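You operate a simulated robot arm through the tools that you are given. There is no shell and no other tool. Be economical: measure what you need, move in short steps, check, and stop when the job is done.

You run a simulated two-armed robot. Do the job below in one go: nothing can be reset, and whatever is moved stays where it is left.

JOB
Take the cap off the blue jar and lay it down on the clear part of the wooden table.

Only the result counts: the job must be done as asked and must still hold three seconds after the hand-in. Knocking over, shifting, dropping, spilling or breaking anything else fails it. Lids that push on must go on centred and level and be pressed home; caps that screw on are set level and turned clockwise until they are tight.

ROBOT AND FRAMES
Two 7-joint arms with two-finger parallel grippers on one trunk, on a base that drives. Base frame: it is fixed to the floor where the robot stands at the start and does not move with it; the origin is under the middle of the robot, x ahead of it, y to its left, z up; the surface under the hand at the start is at about z = 910. Readings come in mm, rad, newtons and seconds.
The left shoulder is at the start at [70, 163, 1150], the right one opposite. With the tool pointing down near the work surface each hand reaches from about 380 to 880 mm from the robot's upright axis, wherever it stands, measured 20 degrees to its own side. Payload 3.43 kg a hand.
The tool frame of a hand sits at the grasp point between the pads (the TCP): z along the fingers, y along the line on which they close. The tips reach 34 mm beyond it. Largest opening 128 mm; finger width 24, thickness 12; the body of the gripper, 48 by 130 mm, starts 96 mm behind the TCP.
Orientation is that of the tool frame in the base frame, as a unit quaternion [w, x, y, z]. With the fingers straight down and closing along the base's y, the tool's x points along the base's -x, its y along +y and its z along -z.

CONTROLS
- The arms move only by the tool arm_command. It takes "left_motion", "right_motion" or both (then of equal length, played together; a hand with none holds still); each is a list of rows, each an object (a shift or turn left out is 0, a gripper value left out holds the last) with "gripper": the opening, from 0 (shut) to 1 (fully open); "xyz": the shift along the tool's x, y, z in mm, a list of three; "dr": the turn, a rotation vector about the tool's x, y, z in rad, a list of three. In form: [{"gripper": gripper, "xyz": [dx, dy, dz], "dr": [rx, ry, rz]}, ...]. A call has 1 to 20 rows; each row is the pose to reach, as a shift and turn from the pose commanded when the call began, along the tool's axes at that moment. Rows are played at 5 a second. More than 50 mm and 0.15 rad between two rows, or a gripper value outside its range, and nothing of the call is played. Where a pose cannot be reached the arm comes as near as it can. A force on the tool above 40 N (or 10 N above the force at the start of the call, whichever is more), or a blocked arm, ends the call early, and 0.2 s more pass. The fingers move at their own pace (about 153 mm/s each) and stop on an object; they squeeze with about 29 N. The grip force told is the motor's: it shows also when the fingers shut on nothing. Time passes only in rows, and 0.2 s behind the last, so rows that repeat a pose let the fingers close. It gives the time, the measured TCP pose, the force on the tool (base axes), the opening and the grip force at its end, in the units of the frame above (readings bear some noise), with the torque about the TCP (base axes, N m) and any sound that the robot's microphone picked up.
- Cameras (640 x 400 px; columns grow to the right, rows downward): "scene" is now at [128.4, 45.6, 1387.9]; the picture's right is [0.51, -0.86, 0.00], its down [-0.42, -0.24, -0.88] and it looks along [0.75, 0.44, -0.48] (base axes); focal length 274 px, centre (320, 200). "left" rides on the left gripper at [76, 11, -160] in its tool frame; the picture's right is [-0.15, 0.99, 0.00], its down [-0.88, -0.13, -0.46] and it looks along [-0.45, -0.07, 0.89] (tool axes); focal length 234 px, centre (320, 200). "right" rides on the right gripper at [76, -11, -160] in its tool frame; the picture's right is [0.15, 0.99, 0.00], its down [-0.88, 0.13, -0.46] and it looks along [-0.45, 0.07, 0.89] (tool axes); focal length 234 px, centre (320, 200). There is no depth. A picture from a camera that has moved, and an enlarged one, comes with that camera's place and axes in the base frame and with its lens.
- capture(camera): a new picture of that camera. The clock stands still meanwhile.
- lift_body(by): slides the trunk up (or, below 0, down) by that many mm; the arms and the scene camera ride with it, the base frame stays. It gives what a move gives, with no picture.
- drive_base(legs): drives the robot by 1 to 6 legs, each [ahead, left, turn to the left] in mm, mm and rad, along the robot's own axes; the way and the turn of a leg run together, so that a leg with both is an arc; at most 1500 mm and 3.142 rad a leg. The arms and the cameras ride along, it lands a little off, and it stops where it bumps. It gives what a move gives.
- head_to(pan, tilt): turns the head with the scene camera to pan (to the left, within 1.501 rad either way) and tilt (down, from -0.506 to 1.204), counted from straight ahead of the robot. It gives what a move gives.
- close_up(camera, box): a new picture of the part [left, top, right, bottom] of that camera's present view, enlarged. The clock stands still meanwhile.
- finish_job(): hands the job in; it is judged then, once.

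Go step by step. Nothing tells you exact positions but the pictures and the camera data: compare them with the known pose of the tool, close in by small moves and look again before you grip or let go. The budget is 120 turns and 100 pictures, counting those below and the enlarged ones. Unless the task says otherwise, let go and move clear before handing in, and close with one line.

The tools are called after "Call:" as a command line: name --argument value ..., lists and objects as JSON in quotes. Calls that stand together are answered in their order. arm_command: Moves the arms, as the interface text tells. Its arguments: {"type":"object","properties":{"left_motion":{"type":"array"},"right_motion":{"type":"array"}},"required":[]} The other tools are called the same way: lift_body (by) slides the trunk up or down; drive_base (legs) drives the base; head_to (pan, tilt) turns the head that bears the scene camera; capture (camera) takes a picture; close_up (camera, box) takes an enlarged picture of a part of a camera's view; finish_job () hands the job in.

At the start:

```text
clock: 0.0
left_eef_pos: [400.6, 429.2, 1259.4]
left_orientation: [0.001, -0.001, 1.0, -0.001]
left_wrist_force: [0.7, 0.8, -0.3]
left_ft_torque: [0.0, 0.0, 0.03]
left_grip_width: 127.9
left_grip_force: 0.1
right_eef_pos: [520.8, -30.1, 1258.3]
right_orientation: [0.0, -0.001, 1.0, 0.0]
right_wrist_force: [0.1, 0.0, -0.3]
right_ft_torque: [-0.02, 0.01, 0.01]
right_grip_width: 128.1
right_grip_force: 0.0
trunk travel left (down, up): [-625.0, 315.0]
robot x, y, heading: [-1.0, -1.1, 0.001]
head pan, tilt: [0.532, 0.504]
```

scene: 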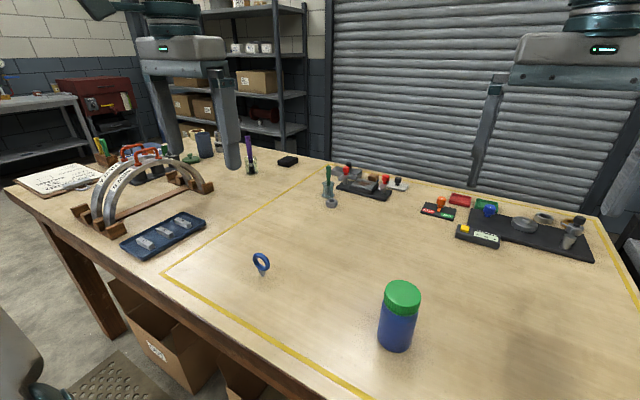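
right: 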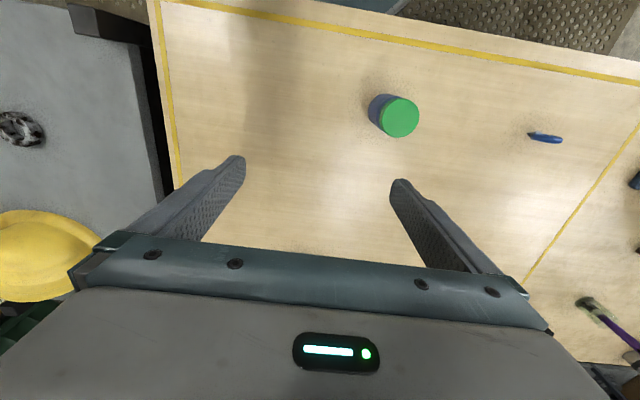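
left: 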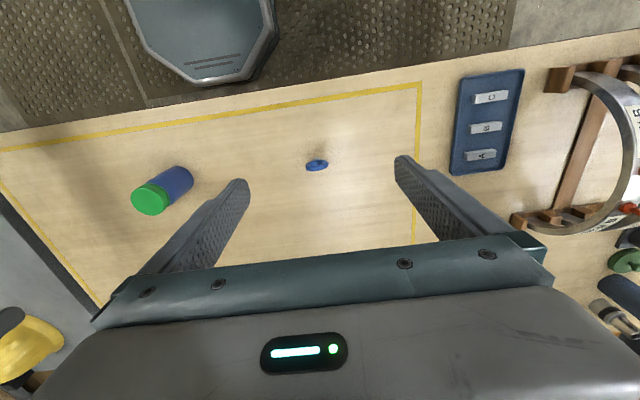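

I see a blue jar with a green cap at roughly (472, 89), with the cap top near z = 1041. I'll look closer to see what kind of cap it is.

Call:
close_up --camera "scene" --box '[340, 260, 460, 370]'

Call:
close_up --camera "right" --box '[340, 70, 460, 160]'

Call:
close_up --camera "left" --box '[110, 140, 230, 230]'

```text
3.64 times, centred on (400, 315) of scene
camera zoom: at [128.4, 45.6, 1387.9], right [0.51, -0.86, 0.0], down [-0.42, -0.24, -0.88], along [0.75, 0.44, -0.48], focal length 995 px, centre (29, -218)
```

zoom: 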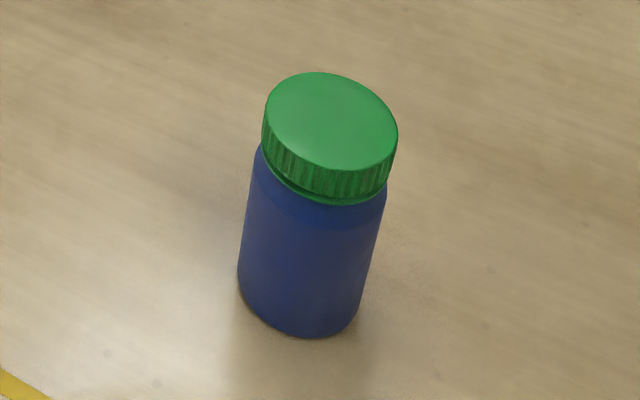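

```text
4.44 times, centred on (400, 115) of right
camera zoom: at [443.4, -41.3, 1418.0], right [-0.15, 0.99, 0.0], down [0.88, 0.13, 0.46], along [0.45, 0.07, -0.89], focal length 1041 px, centre (-36, 578)
```

zoom: 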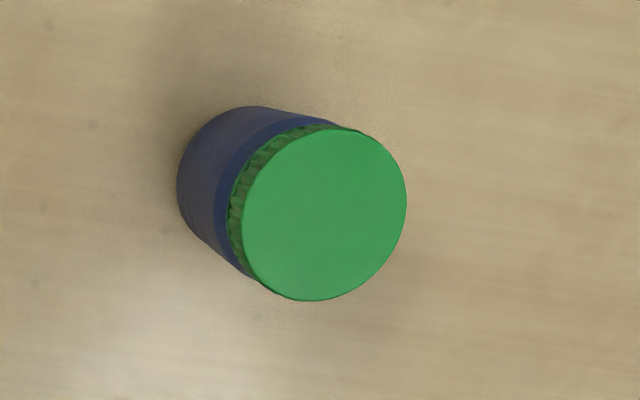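

```text
4.44 times, centred on (170, 185) of left
camera zoom: at [325.8, 441.3, 1417.3], right [0.14, 0.99, 0.0], down [0.88, -0.13, 0.46], along [0.45, -0.07, -0.89], focal length 1041 px, centre (987, 267)
```

zoom: 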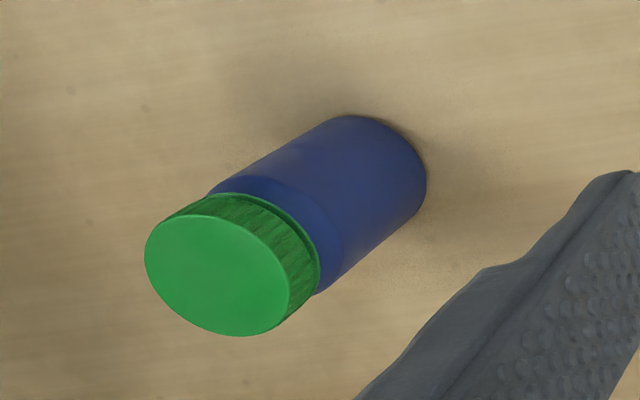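

It is a ribbed screw cap about 60 mm across, with its top centre near (477, 93, 1033). The left hand will hold the jar body from the +y side, tilted, and the right hand will unscrew from above. First I yaw the left hand.

Call:
arm_command --left_motion '[{"xyz": [-6, -5, 5], "dr": [0, 0, -0.143]}, {"xyz": [-12, -10, 10], "dr": [0, 0, -0.286]}, {"xyz": [-18, -15, 15], "dr": [0, 0, -0.428]}, {"xyz": [-24, -20, 20], "dr": [0, 0, -0.571]}, {"xyz": [-30, -25, 25], "dr": [0, 0, -0.714]}, {"xyz": [-36, -30, 30], "dr": [0, 0, -0.857]}, {"xyz": [-42, -35, 35], "dr": [0, 0, -1.0]}, {"xyz": [-48, -40, 40], "dr": [0, 0, -1.142]}, {"xyz": [-54, -45, 45], "dr": [0, 0, -1.285]}, {"xyz": [-60, -50, 50], "dr": [0, 0, -1.428]}, {"xyz": [-66, -55, 55], "dr": [0, 0, -1.571]}, {"xyz": [-66, -55, 55], "dr": [0, 0, -1.571]}]'

```text
clock: 2.6
left_eef_pos: [466.9, 374.7, 1198.7]
left_orientation: [0.0, 0.708, -0.706, 0.0]
left_wrist_force: [0.1, 0.0, 0.5]
left_ft_torque: [-0.02, -0.01, 0.0]
left_grip_width: 127.8
left_grip_force: 0.0
right_eef_pos: [520.7, -31.0, 1253.5]
right_orientation: [-0.001, 0.0, 1.0, 0.0]
right_wrist_force: [0.6, -0.5, 0.6]
right_ft_torque: [0.01, 0.03, -0.01]
right_grip_width: 128.1
right_grip_force: 0.1
trunk travel left (down, up): [-625.0, 315.0]
robot x, y, heading: [1.7, 0.8, -0.0]
head pan, tilt: [0.532, 0.504]
```

The yaw worked. Next I pitch the left hand 60 degrees so the fingers point toward -y and slightly down.

Call:
arm_command --left_motion '[{"dr": [0, 0.14, 0]}, {"dr": [0, 0.28, 0]}, {"dr": [0, 0.42, 0]}, {"dr": [0, 0.56, 0]}, {"dr": [0, 0.7, 0]}, {"dr": [0, 0.84, 0]}, {"dr": [0, 0.95, 0]}, {"dr": [0, 1.047, 0]}, {"dr": [0, 1.047, 0]}]'

Call:
capture --camera "scene"

Call:
capture --camera "left"

```text
clock: 4.6
left_eef_pos: [466.8, 375.2, 1200.1]
left_orientation: [0.353, 0.613, -0.611, 0.355]
left_wrist_force: [0.4, -0.7, -1.1]
left_ft_torque: [0.03, 0.01, -0.04]
left_grip_width: 128.2
left_grip_force: 0.1
right_eef_pos: [520.0, -30.8, 1253.7]
right_orientation: [0.0, 0.001, 1.0, 0.0]
right_wrist_force: [-0.4, 0.5, 0.9]
right_ft_torque: [0.01, -0.02, 0.0]
right_grip_width: 128.0
right_grip_force: 0.0
trunk travel left (down, up): [-625.0, 315.0]
robot x, y, heading: [-3.2, 1.5, 0.004]
head pan, tilt: [0.532, 0.504]
```

```text
93 pictures are left
camera scene: at [128.1, 44.8, 1388.0], right [0.51, -0.86, 0.0], down [-0.42, -0.24, -0.88], along [0.75, 0.44, -0.48], focal length 274 px, centre (320, 200)
```

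scene: 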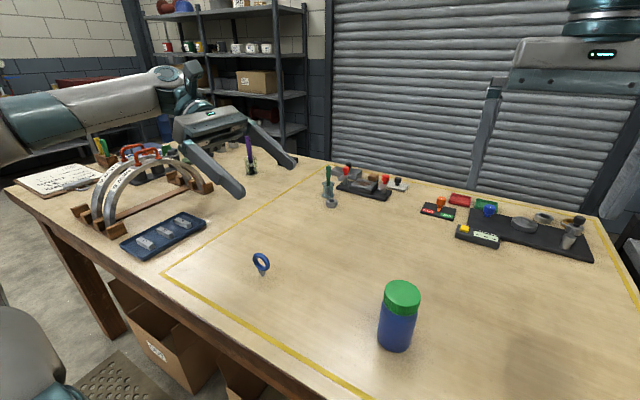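

```text
92 pictures are left
camera left: at [456.0, 475.2, 1345.1], right [-0.99, 0.07, -0.13], down [0.13, 0.84, -0.53], along [0.07, -0.55, -0.84], focal length 234 px, centre (320, 200)
```

left: 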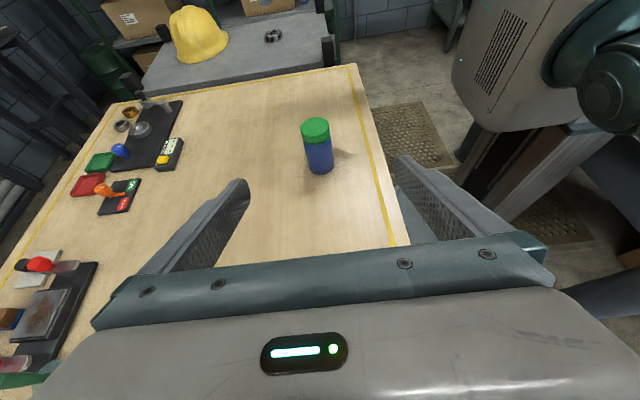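

The left camera puts the jar at about (479, 97), which agrees with the first estimate. I move the left hand to a pre-grasp point 140 mm back along its approach.

Call:
arm_command --left_motion '[{"xyz": [-12, -2, 38]}, {"xyz": [-24, -4, 75]}, {"xyz": [-36, -5, 113]}, {"xyz": [-47, -7, 150]}, {"xyz": [-59, -9, 188]}, {"xyz": [-71, -10, 226]}, {"xyz": [-71, -10, 226]}]'

Call:
capture --camera "scene"

Call:
capture --camera "left"

```text
clock: 6.2
left_eef_pos: [477.3, 214.8, 1024.7]
left_orientation: [-0.352, -0.612, 0.613, -0.354]
left_wrist_force: [-0.1, 0.4, 0.3]
left_ft_torque: [-0.01, 0.0, 0.01]
left_grip_width: 128.1
left_grip_force: 0.1
right_eef_pos: [519.8, -30.2, 1254.8]
right_orientation: [0.0, 0.0, 1.0, 0.0]
right_wrist_force: [-1.0, -0.9, 0.2]
right_ft_torque: [0.01, 0.01, -0.03]
right_grip_width: 128.0
right_grip_force: 0.1
trunk travel left (down, up): [-625.0, 315.0]
robot x, y, heading: [-3.1, 1.8, -0.005]
head pan, tilt: [0.532, 0.504]
```

```text
91 pictures are left
camera scene: at [127.7, 46.0, 1388.0], right [0.51, -0.86, 0.0], down [-0.42, -0.25, -0.88], along [0.75, 0.44, -0.48], focal length 274 px, centre (320, 200)
```

scene: 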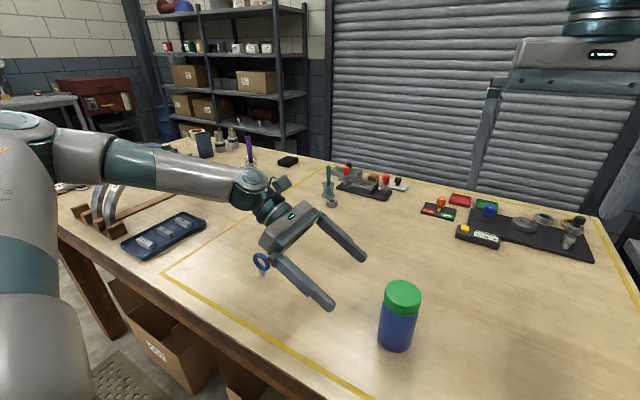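

```text
90 pictures are left
camera left: at [466.5, 315.2, 1170.3], right [-0.99, 0.07, -0.13], down [0.13, 0.84, -0.53], along [0.07, -0.55, -0.84], focal length 234 px, centre (320, 200)
```

left: 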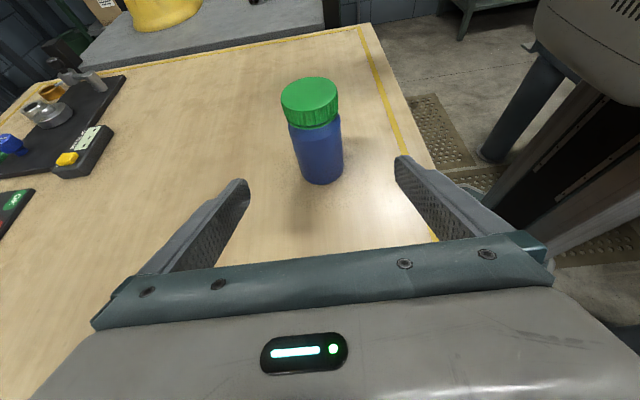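

The jar axis looks like about (480, 95). I advance the left hand along its axis and check before closing.

Call:
arm_command --left_motion '[{"xyz": [0, -3, 35]}, {"xyz": [0, -3, 70]}, {"xyz": [0, -3, 105]}, {"xyz": [0, -3, 135]}, {"xyz": [0, -3, 135]}]'

Call:
capture --camera "scene"

Call:
capture --camera "left"

Call:
capture --camera "right"

```text
clock: 7.4
left_eef_pos: [477.8, 99.1, 962.9]
left_orientation: [0.351, 0.614, -0.613, 0.353]
left_wrist_force: [-1.0, 0.7, -0.5]
left_ft_torque: [-0.01, -0.01, 0.02]
left_grip_width: 127.9
left_grip_force: 0.1
left hand out of reach, approached as far as the arm can: row 4, 5
right_eef_pos: [520.4, -29.9, 1254.3]
right_orientation: [0.001, 0.0, 1.0, -0.001]
right_wrist_force: [-0.1, 0.4, -0.3]
right_ft_torque: [-0.02, -0.01, -0.02]
right_grip_width: 127.9
right_grip_force: 0.0
trunk travel left (down, up): [-625.0, 315.0]
robot x, y, heading: [-2.0, 2.3, -0.001]
head pan, tilt: [0.532, 0.504]
```

```text
89 pictures are left
camera scene: at [127.8, 46.3, 1387.9], right [0.51, -0.86, 0.0], down [-0.42, -0.25, -0.88], along [0.75, 0.44, -0.48], focal length 274 px, centre (320, 200)
```

scene: 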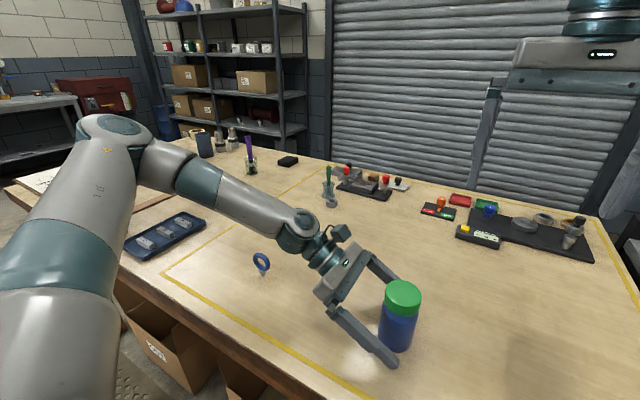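

```text
88 pictures are left
camera left: at [467.6, 199.0, 1108.0], right [-0.99, 0.07, -0.13], down [0.13, 0.84, -0.53], along [0.07, -0.54, -0.84], focal length 234 px, centre (320, 200)
```

left: 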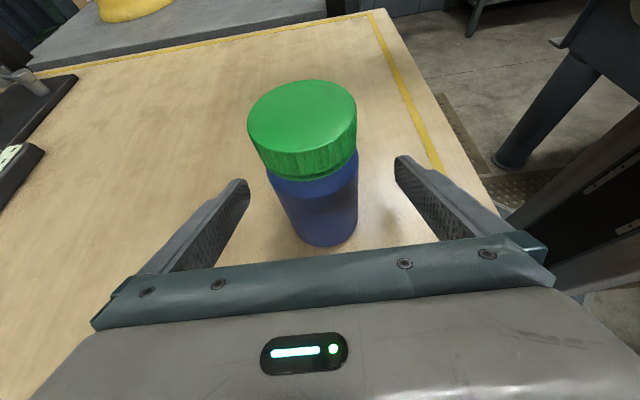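

```text
87 pictures are left
camera right: at [442.9, -40.6, 1414.5], right [-0.15, 0.99, 0.0], down [0.88, 0.13, 0.46], along [0.45, 0.07, -0.89], focal length 234 px, centre (320, 200)
```

right: 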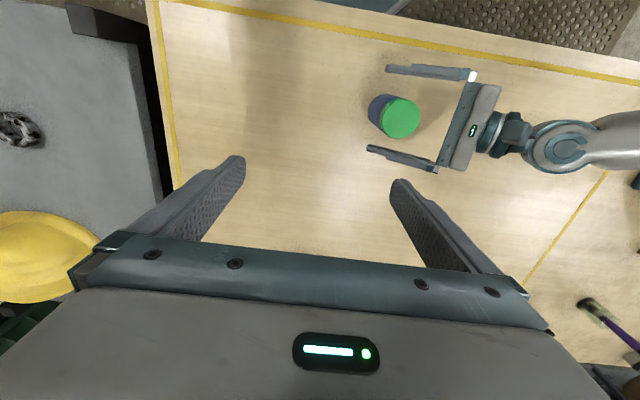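

The fingers straddle the jar body, centred within a couple of mm, at the edge of the arm's reach but far enough in. I close the left gripper gradually.

Call:
arm_command --left_motion '[{"gripper": 0.65}, {"gripper": 0.58}, {"gripper": 0.54}, {"gripper": 0.51}, {"gripper": 0.48}, {"gripper": 0.45}, {"gripper": 0.42}, {"gripper": 0.3}, {"gripper": 0.0}, {"gripper": 0.0}]'

Call:
capture --camera "left"

Call:
capture --camera "right"

Call:
close_up --camera "scene" --box '[320, 240, 480, 390]'

```text
clock: 9.6
left_eef_pos: [479.4, 99.2, 962.5]
left_orientation: [0.351, 0.614, -0.613, 0.353]
left_wrist_force: [2.8, 0.7, 2.8]
left_ft_torque: [0.07, 0.01, 0.0]
left_grip_width: 60.4
left_grip_force: 29.5
right_eef_pos: [520.5, -30.6, 1253.4]
right_orientation: [0.001, -0.001, 1.0, 0.0]
right_wrist_force: [-0.3, 0.9, -0.3]
right_ft_torque: [0.01, 0.01, -0.01]
right_grip_width: 128.0
right_grip_force: 0.0
trunk travel left (down, up): [-625.0, 315.0]
robot x, y, heading: [-0.6, -1.8, -0.004]
head pan, tilt: [0.532, 0.504]
```

```text
86 pictures are left
camera left: at [468.4, 198.7, 1108.1], right [-0.99, 0.07, -0.13], down [0.13, 0.84, -0.53], along [0.07, -0.54, -0.84], focal length 234 px, centre (320, 200)
```

left: 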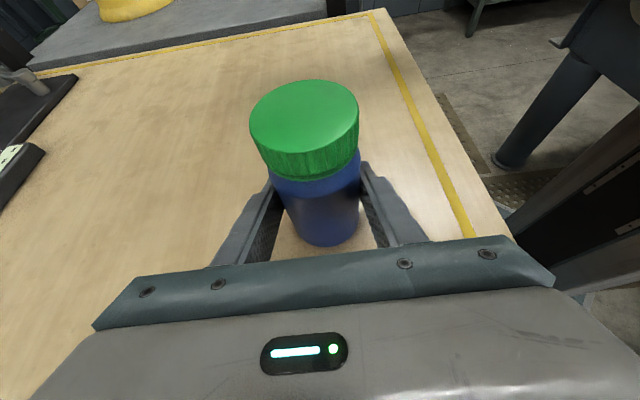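

```text
85 pictures are left
camera right: at [443.7, -41.3, 1414.2], right [-0.15, 0.99, 0.0], down [0.88, 0.13, 0.46], along [0.45, 0.07, -0.89], focal length 234 px, centre (320, 200)
```

right: 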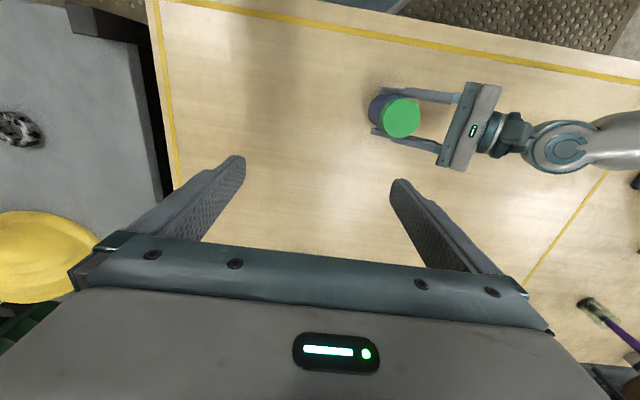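

```text
2.67 times, centred on (400, 315) of scene
camera zoom: at [128.6, 45.6, 1387.9], right [0.51, -0.86, 0.0], down [-0.42, -0.24, -0.88], along [0.75, 0.44, -0.48], focal length 730 px, centre (107, -107)
```

zoom: 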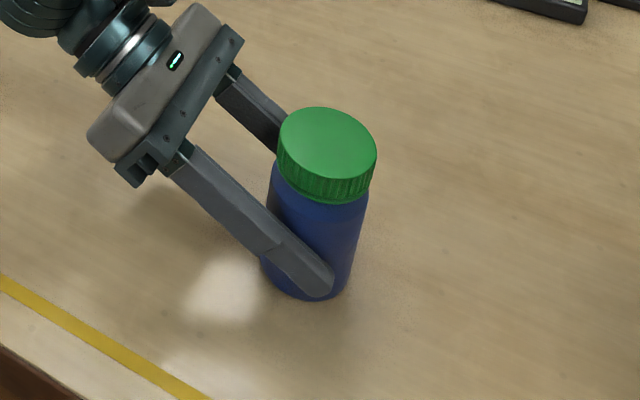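

The jar is held firmly (60.4 mm wide). The right hand now goes above the cap, turned clockwise beforehand, with the fingers partly open.

Call:
arm_command --right_motion '[{"gripper": 0.68, "xyz": [5, 16, 15], "dr": [0, 0, 0.13]}, {"xyz": [10, 32, 32], "dr": [0, 0, 0.26]}, {"xyz": [16, 48, 49], "dr": [0, 0, 0.39]}, {"xyz": [21, 63, 66], "dr": [0, 0, 0.52]}, {"xyz": [26, 79, 83], "dr": [0, 0, 0.65]}, {"xyz": [31, 95, 100], "dr": [0, 0, 0.78]}, {"xyz": [36, 111, 117], "dr": [0, 0, 0.91]}, {"xyz": [41, 126, 134], "dr": [0, 0, 1.0]}, {"xyz": [41, 126, 134], "dr": [0, 0, 1.0]}]'

Call:
capture --camera "right"

Call:
capture --camera "scene"

Call:
capture --camera "left"

```text
clock: 11.6
left_eef_pos: [478.4, 98.4, 962.4]
left_orientation: [0.35, 0.615, -0.613, 0.353]
left_wrist_force: [-0.4, 0.2, 2.3]
left_ft_torque: [-0.08, -0.03, 0.08]
left_grip_width: 60.3
left_grip_force: 29.3
right_eef_pos: [478.9, 96.0, 1119.4]
right_orientation: [-0.001, 0.48, 0.877, 0.0]
right_wrist_force: [-0.1, 0.3, 0.5]
right_ft_torque: [0.02, 0.01, 0.02]
right_grip_width: 87.0
right_grip_force: 0.1
trunk travel left (down, up): [-625.0, 315.0]
robot x, y, heading: [2.9, -0.5, -0.004]
head pan, tilt: [0.532, 0.504]
```

```text
83 pictures are left
camera right: at [427.7, 153.7, 1280.2], right [0.75, 0.66, 0.0], down [0.58, -0.67, 0.46], along [0.3, -0.34, -0.89], focal length 234 px, centre (320, 200)
```

right: 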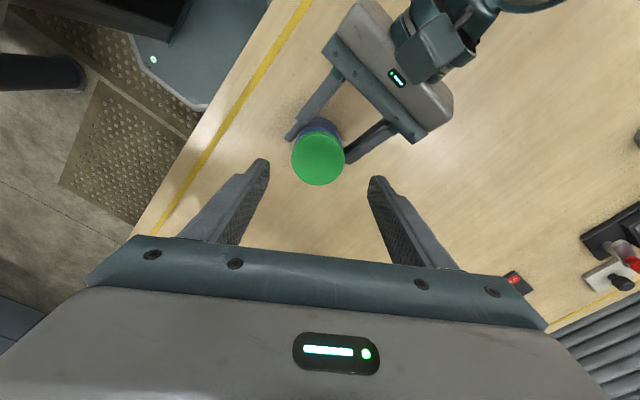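

```text
82 pictures are left
camera scene: at [128.2, 45.4, 1387.9], right [0.51, -0.86, 0.0], down [-0.42, -0.24, -0.88], along [0.75, 0.44, -0.48], focal length 274 px, centre (320, 200)
```

scene: 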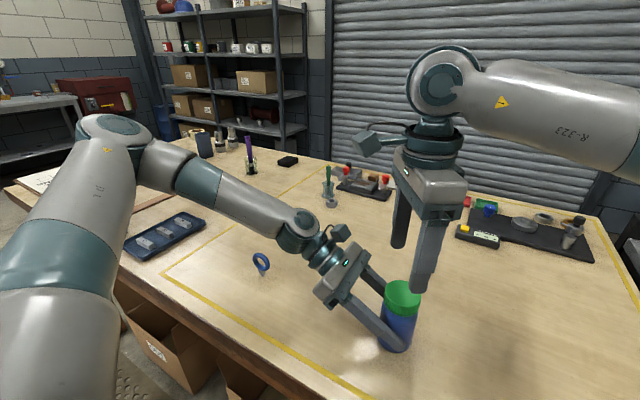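

```text
81 pictures are left
camera left: at [468.1, 198.6, 1108.1], right [-0.99, 0.07, -0.13], down [0.13, 0.84, -0.53], along [0.07, -0.54, -0.84], focal length 234 px, centre (320, 200)
```

left: 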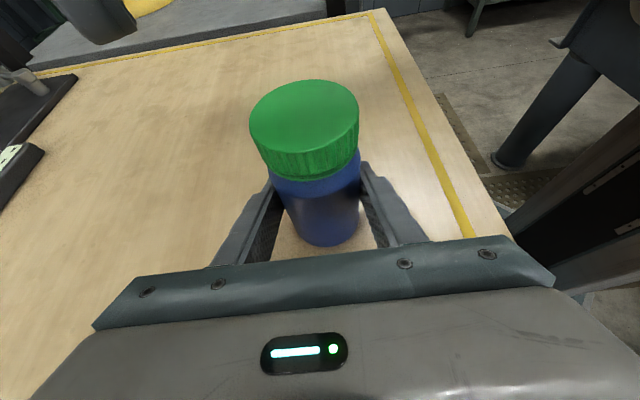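

The cap centre is at about (477, 96), right under the right hand. I descend so the tips overlap most of the cap but stop above the jar body.

Call:
arm_command --right_motion '[{"xyz": [0, 0, 30]}, {"xyz": [0, 0, 55]}, {"xyz": [0, 0, 72]}, {"xyz": [0, 0, 72]}]'

Call:
capture --camera "left"

Call:
close_up --camera "scene" --box '[320, 240, 480, 390]'

Call:
capture --camera "right"

```text
clock: 12.6
left_eef_pos: [479.0, 99.4, 962.6]
left_orientation: [0.351, 0.614, -0.613, 0.352]
left_wrist_force: [-0.8, 1.0, 2.6]
left_ft_torque: [0.04, -0.08, 0.03]
left_grip_width: 60.1
left_grip_force: 28.9
right_eef_pos: [480.4, 95.2, 1047.8]
right_orientation: [0.0, 0.479, 0.878, 0.0]
right_wrist_force: [-0.2, 0.2, 0.6]
right_ft_torque: [0.0, -0.05, 0.01]
right_grip_width: 86.9
right_grip_force: 0.0
trunk travel left (down, up): [-625.0, 315.0]
robot x, y, heading: [0.8, -0.0, 0.0]
head pan, tilt: [0.532, 0.504]
```

```text
80 pictures are left
camera left: at [467.9, 198.8, 1108.1], right [-0.99, 0.07, -0.13], down [0.13, 0.84, -0.53], along [0.07, -0.54, -0.84], focal length 234 px, centre (320, 200)
```

left: 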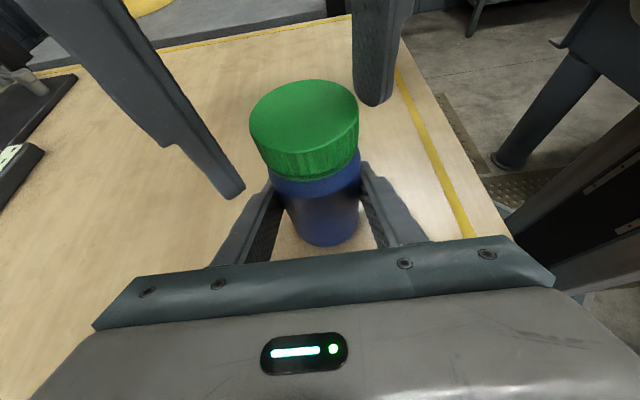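

```text
2.67 times, centred on (400, 315) of scene
camera zoom: at [128.1, 45.7, 1387.9], right [0.51, -0.86, 0.0], down [-0.42, -0.24, -0.88], along [0.75, 0.44, -0.48], focal length 730 px, centre (107, -107)
```

zoom: 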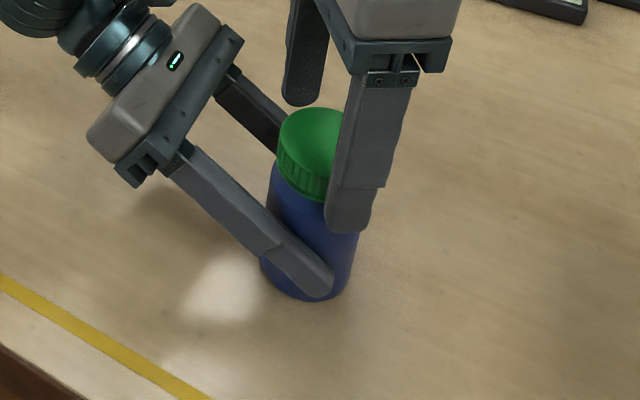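

```text
78 pictures are left
camera right: at [427.6, 153.6, 1208.1], right [0.75, 0.66, 0.0], down [0.59, -0.67, 0.46], along [0.3, -0.34, -0.89], focal length 234 px, centre (320, 200)
```

right: 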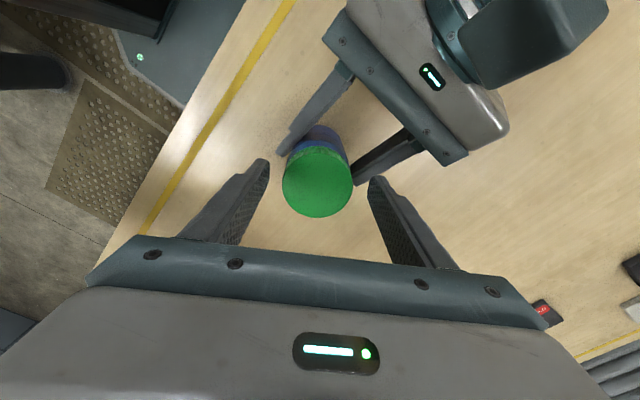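

The tips reach about z = 1012, right at the cap's lower rim (the cap spans about 1012–1034). I raise 3 mm, shift 2 mm, and close on the cap gradually.

Call:
arm_command --right_motion '[{"gripper": 0.6, "xyz": [2, 0, -3]}, {"gripper": 0.56, "xyz": [2, 0, -3]}, {"gripper": 0.53, "xyz": [2, 0, -3]}, {"gripper": 0.5, "xyz": [2, 0, -3]}, {"gripper": 0.47, "xyz": [2, 0, -3]}, {"gripper": 0.44, "xyz": [2, 0, -3]}, {"gripper": 0.3, "xyz": [2, 0, -3]}, {"gripper": 0.0, "xyz": [2, 0, -3]}, {"gripper": 0.0, "xyz": [2, 0, -3]}]'

Call:
capture --camera "left"

Call:
capture --camera "right"

```text
clock: 14.6
left_eef_pos: [480.2, 99.2, 963.5]
left_orientation: [0.351, 0.614, -0.611, 0.354]
left_wrist_force: [10.7, 10.2, 0.6]
left_ft_torque: [-0.33, 0.47, 0.13]
left_grip_width: 60.1
left_grip_force: 29.5
right_eef_pos: [478.7, 96.9, 1050.0]
right_orientation: [0.0, 0.479, 0.878, -0.002]
right_wrist_force: [-10.1, -9.1, 1.2]
right_ft_torque: [-0.35, 0.47, -0.1]
right_grip_width: 56.2
right_grip_force: 29.0
trunk travel left (down, up): [-625.0, 315.0]
robot x, y, heading: [-0.3, -1.7, 0.0]
head pan, tilt: [0.532, 0.504]
```

```text
77 pictures are left
camera left: at [468.5, 199.1, 1108.1], right [-0.99, 0.07, -0.13], down [0.13, 0.84, -0.53], along [0.07, -0.54, -0.84], focal length 234 px, centre (320, 200)
```

left: 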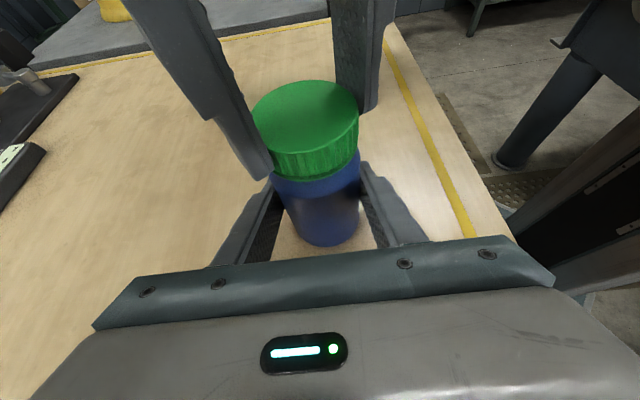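

```text
76 pictures are left
camera right: at [426.4, 155.3, 1211.0], right [0.75, 0.66, 0.0], down [0.59, -0.67, 0.46], along [0.3, -0.34, -0.89], focal length 234 px, centre (320, 200)
```

right: 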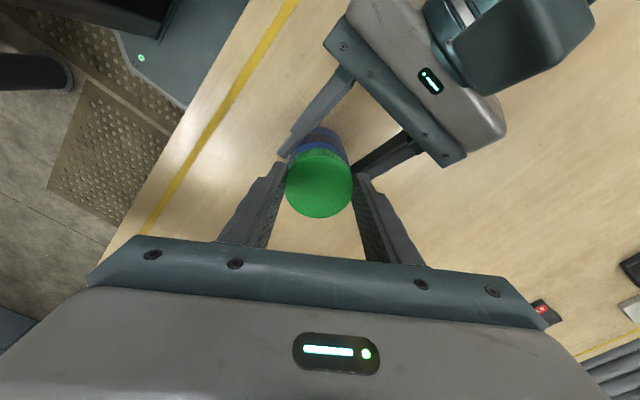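

The cap is gripped (56 mm) with a small sideways strain of about 14 N toward -x, -y. I ease the right hand a little that way to relieve it.

Call:
arm_command --right_motion '[{"xyz": [0, -1, 0]}, {"xyz": [0, -2, 0]}, {"xyz": [0, -2, 0]}]'

```text
clock: 15.4
left_eef_pos: [478.5, 99.7, 962.6]
left_orientation: [0.351, 0.614, -0.613, 0.353]
left_wrist_force: [6.8, 3.5, 1.4]
left_ft_torque: [0.04, -0.06, 0.01]
left_grip_width: 60.2
left_grip_force: 28.7
right_eef_pos: [477.7, 96.3, 1050.1]
right_orientation: [0.0, 0.479, 0.878, 0.001]
right_wrist_force: [-4.9, -3.2, 0.1]
right_ft_torque: [-0.11, 0.24, -0.04]
right_grip_width: 56.3
right_grip_force: 28.9
trunk travel left (down, up): [-625.0, 315.0]
robot x, y, heading: [3.1, -0.7, 0.002]
head pan, tilt: [0.532, 0.504]
```

The strain dropped. Now I start unscrewing counter-clockwise by 0.5 rad and watch the torque.

Call:
arm_command --right_motion '[{"xyz": [0, -1, 0], "dr": [0, 0, -0.1]}, {"xyz": [0, -1, 0], "dr": [0, 0, -0.2]}, {"xyz": [0, -1, 0], "dr": [0, 0, -0.3]}, {"xyz": [0, -1, 0], "dr": [0, 0, -0.4]}, {"xyz": [0, -1, 0], "dr": [0, 0, -0.5]}, {"xyz": [0, -1, 0], "dr": [0, 0, -0.5]}]'

Call:
capture --camera "left"

```text
clock: 16.8
left_eef_pos: [480.0, 98.4, 962.3]
left_orientation: [0.35, 0.615, -0.612, 0.353]
left_wrist_force: [6.0, 4.2, 0.9]
left_ft_torque: [-0.36, 0.36, 0.05]
left_grip_width: 60.3
left_grip_force: 29.0
right_eef_pos: [475.6, 95.1, 1050.8]
right_orientation: [0.0, 0.247, 0.969, -0.001]
right_wrist_force: [-8.0, -5.7, 0.5]
right_ft_torque: [-0.15, 0.27, -0.04]
right_grip_width: 56.2
right_grip_force: 29.0
trunk travel left (down, up): [-625.0, 315.0]
robot x, y, heading: [0.8, -0.8, 0.001]
head pan, tilt: [0.532, 0.504]
```

```text
75 pictures are left
camera left: at [468.0, 198.6, 1108.1], right [-0.99, 0.07, -0.13], down [0.13, 0.84, -0.53], along [0.07, -0.54, -0.84], focal length 234 px, centre (320, 200)
```

left: 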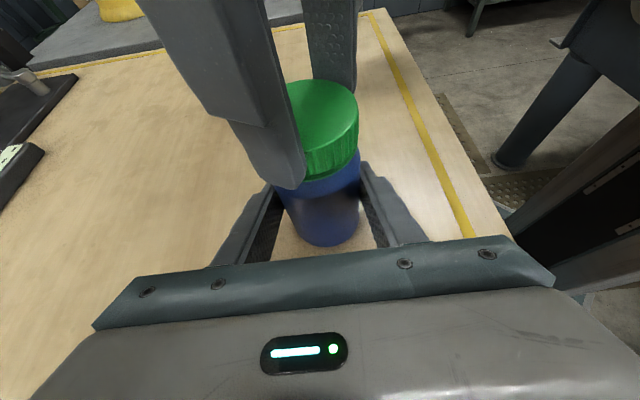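

The cap turns with very little torque. I keep turning with a small centring correction and a slight lift.

Call:
arm_command --right_motion '[{"xyz": [0.6, -0.9, 0], "dr": [0, 0, -0.1]}, {"xyz": [1.2, -1.8, -0.2], "dr": [0, 0, -0.2]}, {"xyz": [1.2, -1.8, -0.4], "dr": [0, 0, -0.3]}, {"xyz": [1.2, -1.8, -0.5], "dr": [0, 0, -0.4]}, {"xyz": [1.2, -1.8, -0.6], "dr": [0, 0, -0.5]}, {"xyz": [1.2, -1.8, -0.7], "dr": [0, 0, -0.6]}, {"xyz": [1.2, -1.8, -0.8], "dr": [0, 0, -0.7]}, {"xyz": [1.2, -1.8, -0.9], "dr": [0, 0, -0.8]}, {"xyz": [1.2, -1.8, -1], "dr": [0, 0, -0.9]}, {"xyz": [1.2, -1.8, -1], "dr": [0, 0, -1.0]}, {"xyz": [1.2, -1.8, -1], "dr": [0, 0, -1.0]}]'

Call:
capture --camera "left"

Call:
capture --camera "scene"

```text
clock: 19.2
left_eef_pos: [479.3, 98.4, 963.5]
left_orientation: [0.35, 0.614, -0.613, 0.353]
left_wrist_force: [-10.8, 23.8, 5.1]
left_ft_torque: [-0.64, -0.24, 0.04]
left_grip_width: 59.9
left_grip_force: 28.9
right_eef_pos: [473.3, 93.3, 1053.5]
right_orientation: [0.0, -0.248, 0.969, -0.002]
right_wrist_force: [6.9, -23.0, 1.5]
right_ft_torque: [-1.19, -0.23, -0.11]
right_grip_width: 56.1
right_grip_force: 29.0
trunk travel left (down, up): [-625.0, 315.0]
robot x, y, heading: [2.0, 0.5, -0.003]
head pan, tilt: [0.532, 0.504]
```

```text
74 pictures are left
camera left: at [467.2, 198.7, 1108.2], right [-0.99, 0.07, -0.13], down [0.13, 0.84, -0.53], along [0.07, -0.54, -0.84], focal length 234 px, centre (320, 200)
```

left: 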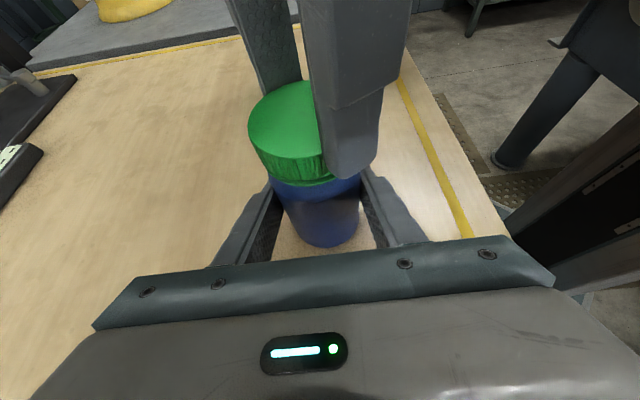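

```text
73 pictures are left
camera scene: at [127.4, 45.6, 1388.0], right [0.51, -0.86, 0.0], down [-0.42, -0.24, -0.88], along [0.75, 0.44, -0.48], focal length 274 px, centre (320, 200)
```

scene: 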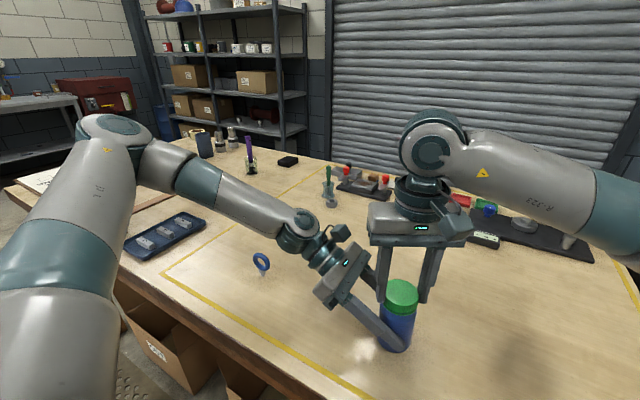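

The side forces show the cap centre is nearer (479.6, 89.6), which fits the scene camera and the left grip. I relieve the strain, open, recentre and rotate the hand back for a second turn.

Call:
arm_command --right_motion '[{"xyz": [0, -2, -1]}, {"xyz": [0, -4, -1]}, {"xyz": [0, -6, -1]}, {"gripper": 0.63, "xyz": [0, -6, -1]}, {"gripper": 0.63, "xyz": [-1.5, -6, -1]}, {"xyz": [-3.6, -6, -1], "dr": [0, 0, 0.14]}, {"xyz": [-3.6, -6, -1], "dr": [0, 0, 0.28]}, {"xyz": [-3.6, -6, -1], "dr": [0, 0, 0.42]}, {"xyz": [-3.6, -6, -1], "dr": [0, 0, 0.56]}, {"xyz": [-3.6, -6, -1], "dr": [0, 0, 0.7]}, {"xyz": [-3.6, -6, -1], "dr": [0, 0, 0.84]}, {"xyz": [-3.6, -6, -1], "dr": [0, 0, 0.98]}, {"xyz": [-3.6, -6, -1], "dr": [0, 0, 1.12]}, {"xyz": [-3.6, -6, -1], "dr": [0, 0, 1.26]}, {"xyz": [-3.6, -6, -1], "dr": [0, 0, 1.4]}, {"xyz": [-3.6, -6, -1], "dr": [0, 0, 1.54]}, {"xyz": [-3.6, -6, -1], "dr": [0, 0, 1.68]}, {"xyz": [-3.6, -6, -1], "dr": [0, 0, 1.82]}, {"xyz": [-3.6, -6, -1], "dr": [0, 0, 1.9]}, {"xyz": [-3.6, -6, -1], "dr": [0, 0, 1.9]}]'

Call:
capture --camera "left"

Call:
capture --camera "right"

Call:
close_up --camera "scene" --box '[320, 240, 480, 390]'

```text
clock: 23.4
left_eef_pos: [479.6, 98.4, 963.0]
left_orientation: [0.351, 0.614, -0.613, 0.353]
left_wrist_force: [3.3, -0.3, 5.3]
left_ft_torque: [0.22, -0.13, -0.05]
left_grip_width: 59.7
left_grip_force: 29.0
right_eef_pos: [479.6, 90.7, 1052.3]
right_orientation: [0.001, 0.645, 0.764, 0.0]
right_wrist_force: [0.1, 0.3, 0.2]
right_ft_torque: [0.0, 0.01, 0.0]
right_grip_width: 80.7
right_grip_force: 0.1
trunk travel left (down, up): [-625.0, 315.0]
robot x, y, heading: [-1.0, -1.1, -0.003]
head pan, tilt: [0.532, 0.504]
```

```text
72 pictures are left
camera left: at [468.3, 198.6, 1108.1], right [-0.99, 0.07, -0.13], down [0.13, 0.84, -0.53], along [0.07, -0.54, -0.84], focal length 234 px, centre (320, 200)
```

left: 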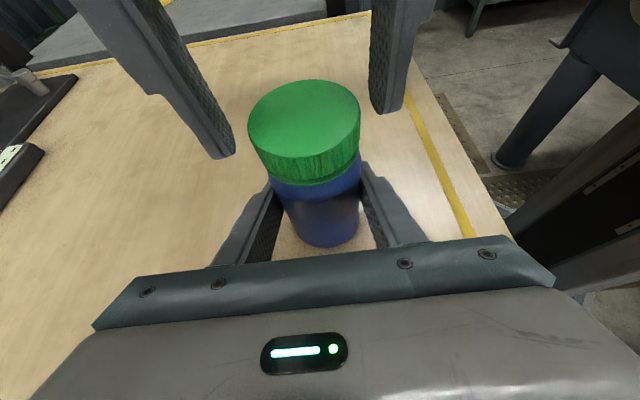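

```text
71 pictures are left
camera right: at [454.9, 164.3, 1213.2], right [0.95, 0.31, 0.0], down [0.28, -0.85, 0.46], along [0.14, -0.43, -0.89], focal length 234 px, centre (320, 200)
```

right: 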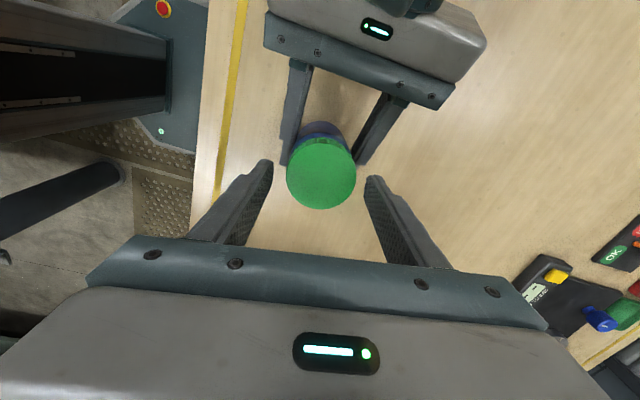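

```text
2.67 times, centred on (400, 315) of scene
camera zoom: at [128.5, 45.5, 1387.9], right [0.51, -0.86, 0.0], down [-0.42, -0.24, -0.88], along [0.75, 0.44, -0.48], focal length 730 px, centre (107, -107)
```

zoom: 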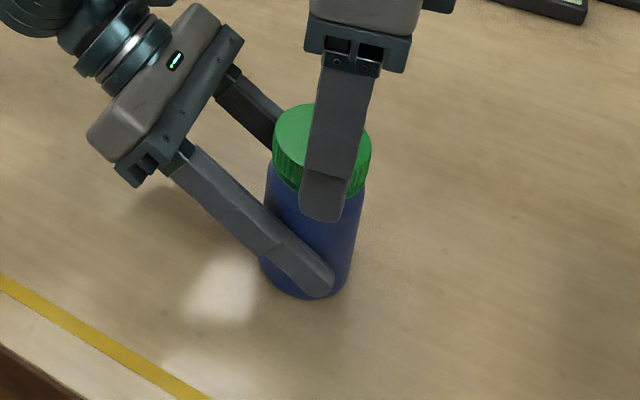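

The forces and my image estimates disagree by a few mm on where the cap centre is, so I zoom in before gripping again.

Call:
close_up --camera "right" --box '[240, 110, 400, 230]'

Call:
close_up --camera "left" --box '[220, 60, 400, 260]'

```text
3.33 times, centred on (320, 170) of right
camera zoom: at [454.9, 164.3, 1213.2], right [0.95, 0.31, 0.0], down [0.28, -0.85, 0.46], along [0.14, -0.43, -0.89], focal length 781 px, centre (320, 300)
```

zoom: 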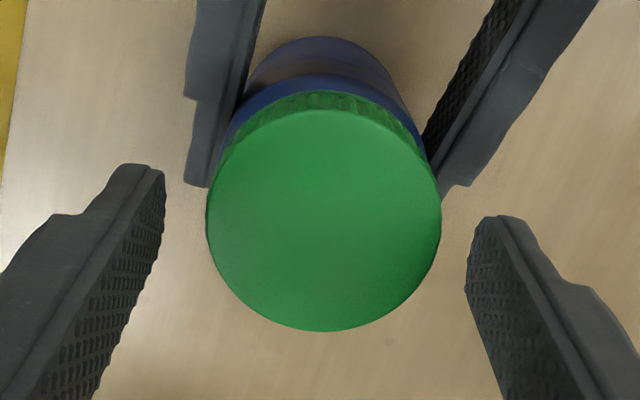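

```text
2.00 times, centred on (310, 160) of left
camera zoom: at [468.3, 198.6, 1108.1], right [-0.99, 0.07, -0.13], down [0.13, 0.84, -0.53], along [0.07, -0.54, -0.84], focal length 468 px, centre (340, 280)
```

zoom: 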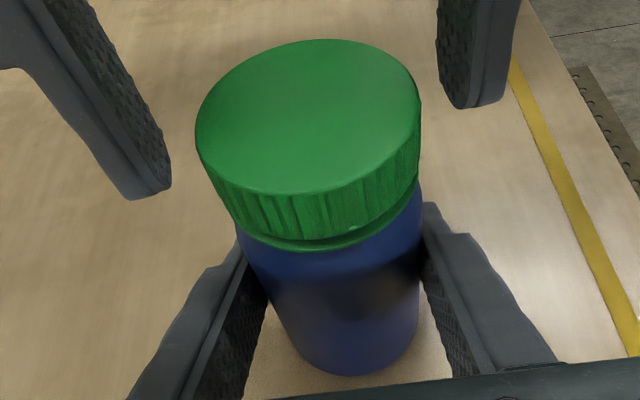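

Both wrist cameras put the cap centre about 7 mm toward +y from the right TCP, near (479, 98). I recentre there, lower 2 mm and grip.

Call:
arm_command --right_motion '[{"xyz": [3.5, 1, 1]}, {"xyz": [6.5, 1.5, 2]}, {"gripper": 0.55, "xyz": [6.5, 1.5, 2]}, {"gripper": 0.5, "xyz": [6.5, 1.5, 2]}, {"gripper": 0.47, "xyz": [6.5, 1.5, 2]}, {"gripper": 0.44, "xyz": [6.5, 1.5, 2]}, {"gripper": 0.3, "xyz": [6.5, 1.5, 2]}, {"gripper": 0.0, "xyz": [6.5, 1.5, 2]}, {"gripper": 0.0, "xyz": [6.5, 1.5, 2]}]'

Call:
close_up --camera "right" --box '[240, 110, 400, 230]'

```text
clock: 25.4
left_eef_pos: [480.3, 97.0, 963.1]
left_orientation: [0.35, 0.614, -0.612, 0.354]
left_wrist_force: [10.8, 0.4, 2.9]
left_ft_torque: [-0.09, 0.84, 0.08]
left_grip_width: 59.7
left_grip_force: 29.3
right_eef_pos: [478.6, 97.4, 1050.8]
right_orientation: [-0.001, 0.644, 0.765, 0.0]
right_wrist_force: [-12.6, -1.2, -0.4]
right_ft_torque: [-0.1, 0.42, -0.07]
right_grip_width: 56.3
right_grip_force: 29.2
trunk travel left (down, up): [-625.0, 315.0]
robot x, y, heading: [2.4, 1.5, -0.0]
head pan, tilt: [0.532, 0.504]
```

```text
3.33 times, centred on (320, 170) of right
camera zoom: at [454.5, 170.8, 1211.3], right [0.95, 0.31, 0.0], down [0.28, -0.85, 0.46], along [0.14, -0.43, -0.89], focal length 781 px, centre (320, 300)
```

zoom: 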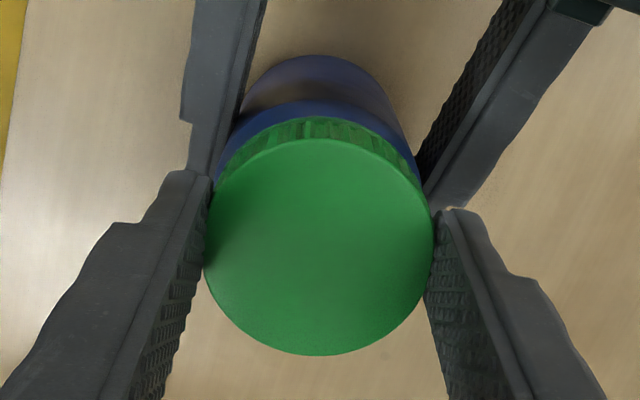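

The cap is now well centred between the pads. I relieve 1.5 mm along the closing axis and turn about 0.75 rad counter-clockwise.

Call:
arm_command --right_motion '[{"xyz": [0, -1, 0]}, {"xyz": [0, -1.5, 0], "dr": [0, 0, -0.1]}, {"xyz": [0, -1.5, 0], "dr": [0, 0, -0.2]}, {"xyz": [0, -1.5, -0.2], "dr": [0, 0, -0.3]}, {"xyz": [0, -1.5, -0.3], "dr": [0, 0, -0.45]}, {"xyz": [0, -1.5, -0.4], "dr": [0, 0, -0.6]}, {"xyz": [0, -1.5, -0.5], "dr": [0, 0, -0.75]}, {"xyz": [0, -1.5, -0.5], "dr": [0, 0, -0.75]}]'

Call:
close_up --camera "left" --box '[220, 60, 400, 260]'

Call:
close_up --camera "right" --box '[240, 110, 400, 230]'

```text
clock: 27.2
left_eef_pos: [478.7, 98.9, 963.5]
left_orientation: [0.351, 0.614, -0.612, 0.354]
left_wrist_force: [11.3, 1.5, 2.3]
left_ft_torque: [0.12, 0.52, 0.06]
left_grip_width: 59.5
left_grip_force: 29.2
right_eef_pos: [477.3, 97.5, 1051.9]
right_orientation: [0.0, 0.318, 0.948, 0.0]
right_wrist_force: [-14.6, -2.3, -0.7]
right_ft_torque: [-0.25, 0.72, -0.03]
right_grip_width: 56.3
right_grip_force: 28.6
trunk travel left (down, up): [-625.0, 315.0]
robot x, y, heading: [-2.1, -0.8, 0.005]
head pan, tilt: [0.532, 0.504]
```

```text
2.00 times, centred on (310, 160) of left
camera zoom: at [468.3, 198.7, 1108.1], right [-0.99, 0.07, -0.13], down [0.13, 0.84, -0.53], along [0.07, -0.54, -0.84], focal length 468 px, centre (340, 280)
```

zoom: 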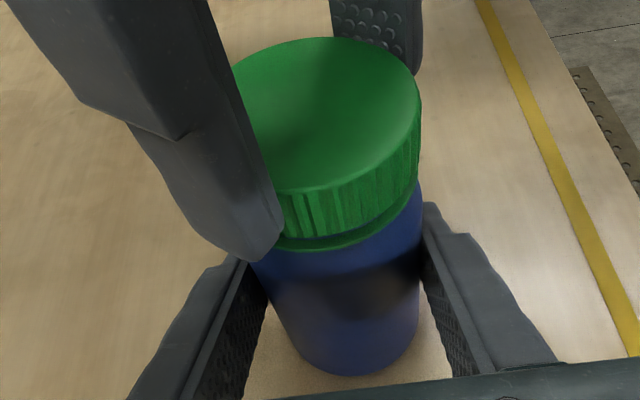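

```text
3.33 times, centred on (320, 170) of right
camera zoom: at [409.8, 134.2, 1211.9], right [0.48, 0.88, 0.0], down [0.78, -0.43, 0.46], along [0.4, -0.22, -0.89], focal length 781 px, centre (320, 300)
```

zoom: 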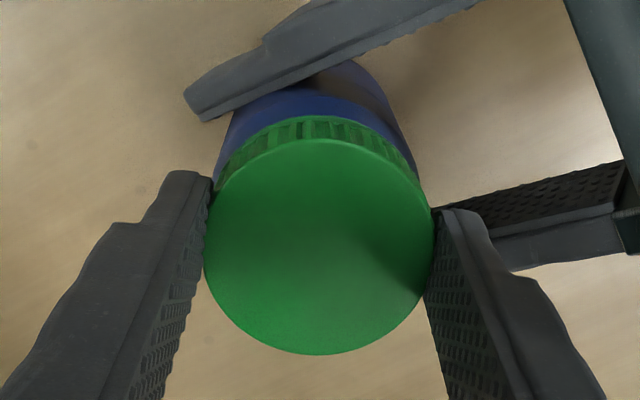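

The turn is smooth and the jar stays still. I continue 0.9 rad with a small -x relief.

Call:
arm_command --right_motion '[{"xyz": [1, -0.8, 0], "dr": [0, 0, -0.1]}, {"xyz": [2, -1.5, 0], "dr": [0, 0, -0.2]}, {"xyz": [2, -1.5, -0.2], "dr": [0, 0, -0.35]}, {"xyz": [2, -1.5, -0.3], "dr": [0, 0, -0.5]}, {"xyz": [2, -1.5, -0.4], "dr": [0, 0, -0.65]}, {"xyz": [2, -1.5, -0.6], "dr": [0, 0, -0.8]}, {"xyz": [2, -1.5, -0.7], "dr": [0, 0, -0.9]}, {"xyz": [2, -1.5, -0.7], "dr": [0, 0, -0.9]}]'

Call:
close_up --camera "left" --box '[220, 60, 400, 260]'

```text
clock: 29.0
left_eef_pos: [479.7, 99.1, 963.6]
left_orientation: [0.35, 0.615, -0.612, 0.354]
left_wrist_force: [-2.7, 23.0, 6.9]
left_ft_torque: [-0.58, -0.44, -0.04]
left_grip_width: 59.8
left_grip_force: 29.7
right_eef_pos: [476.2, 96.5, 1052.7]
right_orientation: [-0.001, -0.125, 0.992, -0.003]
right_wrist_force: [4.8, -23.1, -0.1]
right_ft_torque: [-1.25, -0.1, -0.04]
right_grip_width: 56.2
right_grip_force: 28.9
trunk travel left (down, up): [-625.0, 315.0]
robot x, y, heading: [2.7, -1.8, -0.0]
head pan, tilt: [0.532, 0.504]
```

```text
2.00 times, centred on (310, 160) of left
camera zoom: at [467.9, 198.8, 1108.1], right [-0.99, 0.07, -0.13], down [0.13, 0.84, -0.53], along [0.07, -0.54, -0.84], focal length 468 px, centre (340, 280)
```

zoom: 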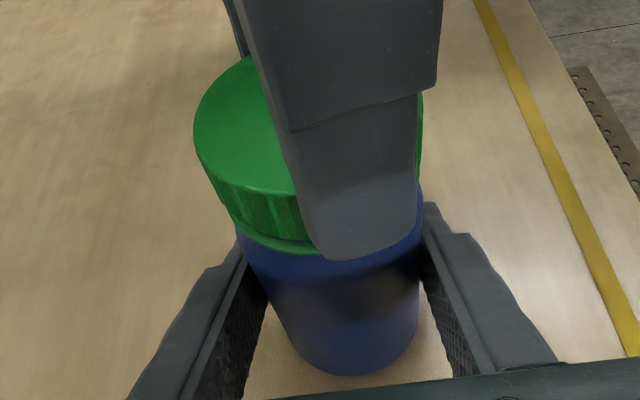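

The strain is always along the tool's -y, so the grip centre is slightly offset in the tool frame. I relieve it and continue another 0.9 rad.

Call:
arm_command --right_motion '[{"xyz": [0, -2, 0]}, {"xyz": [0, -4, 0], "dr": [0, 0, -0.1]}, {"xyz": [0.3, -4, -0.1], "dr": [0, 0, -0.25]}, {"xyz": [0.6, -4, -0.2], "dr": [0, 0, -0.4]}, {"xyz": [1, -3.7, -0.4], "dr": [0, 0, -0.55]}, {"xyz": [1.5, -3.5, -0.5], "dr": [0, 0, -0.7]}, {"xyz": [2, -3.2, -0.6], "dr": [0, 0, -0.8]}, {"xyz": [2, -3, -0.7], "dr": [0, 0, -0.9]}, {"xyz": [2, -3, -0.7], "dr": [0, 0, -0.9]}]'

Call:
close_up --camera "left" --box '[220, 60, 400, 260]'

Call:
capture --camera "scene"

```text
clock: 31.0
left_eef_pos: [477.3, 98.1, 962.6]
left_orientation: [0.352, 0.614, -0.612, 0.352]
left_wrist_force: [-19.6, -6.5, 3.1]
left_ft_torque: [0.31, -1.24, -0.07]
left_grip_width: 59.6
left_grip_force: 29.0
right_eef_pos: [475.9, 94.5, 1053.3]
right_orientation: [0.001, -0.544, 0.839, -0.001]
right_wrist_force: [20.6, 6.0, -0.9]
right_ft_torque: [0.13, -0.6, -0.02]
right_grip_width: 56.1
right_grip_force: 29.3
trunk travel left (down, up): [-625.0, 315.0]
robot x, y, heading: [-1.2, -2.7, 0.002]
head pan, tilt: [0.532, 0.504]
```

```text
2.00 times, centred on (310, 160) of left
camera zoom: at [467.6, 198.2, 1107.8], right [-0.99, 0.07, -0.13], down [0.13, 0.84, -0.53], along [0.07, -0.54, -0.84], focal length 468 px, centre (340, 280)
```

zoom: 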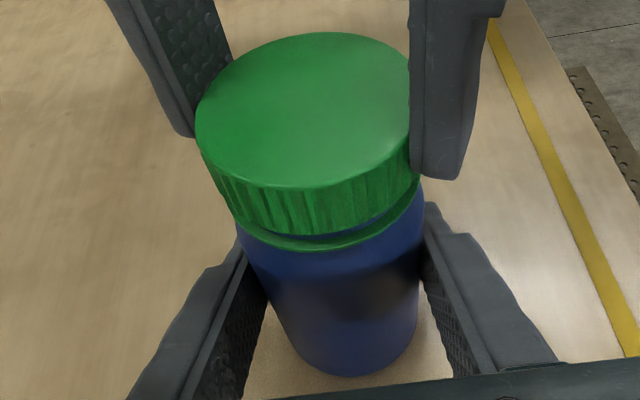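

```text
62 pictures are left
camera scene: at [128.6, 45.3, 1387.9], right [0.51, -0.86, 0.0], down [-0.42, -0.24, -0.88], along [0.75, 0.44, -0.48], focal length 274 px, centre (320, 200)
```

scene: 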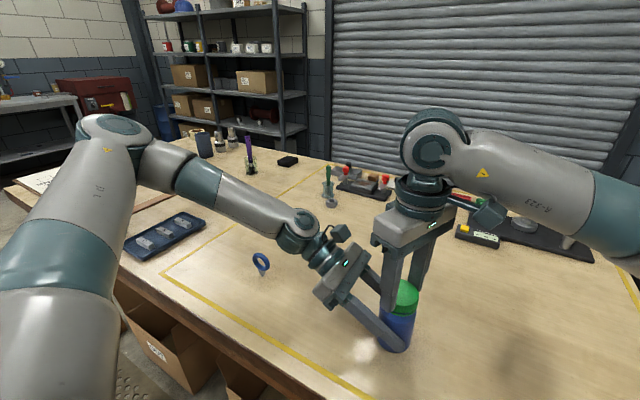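

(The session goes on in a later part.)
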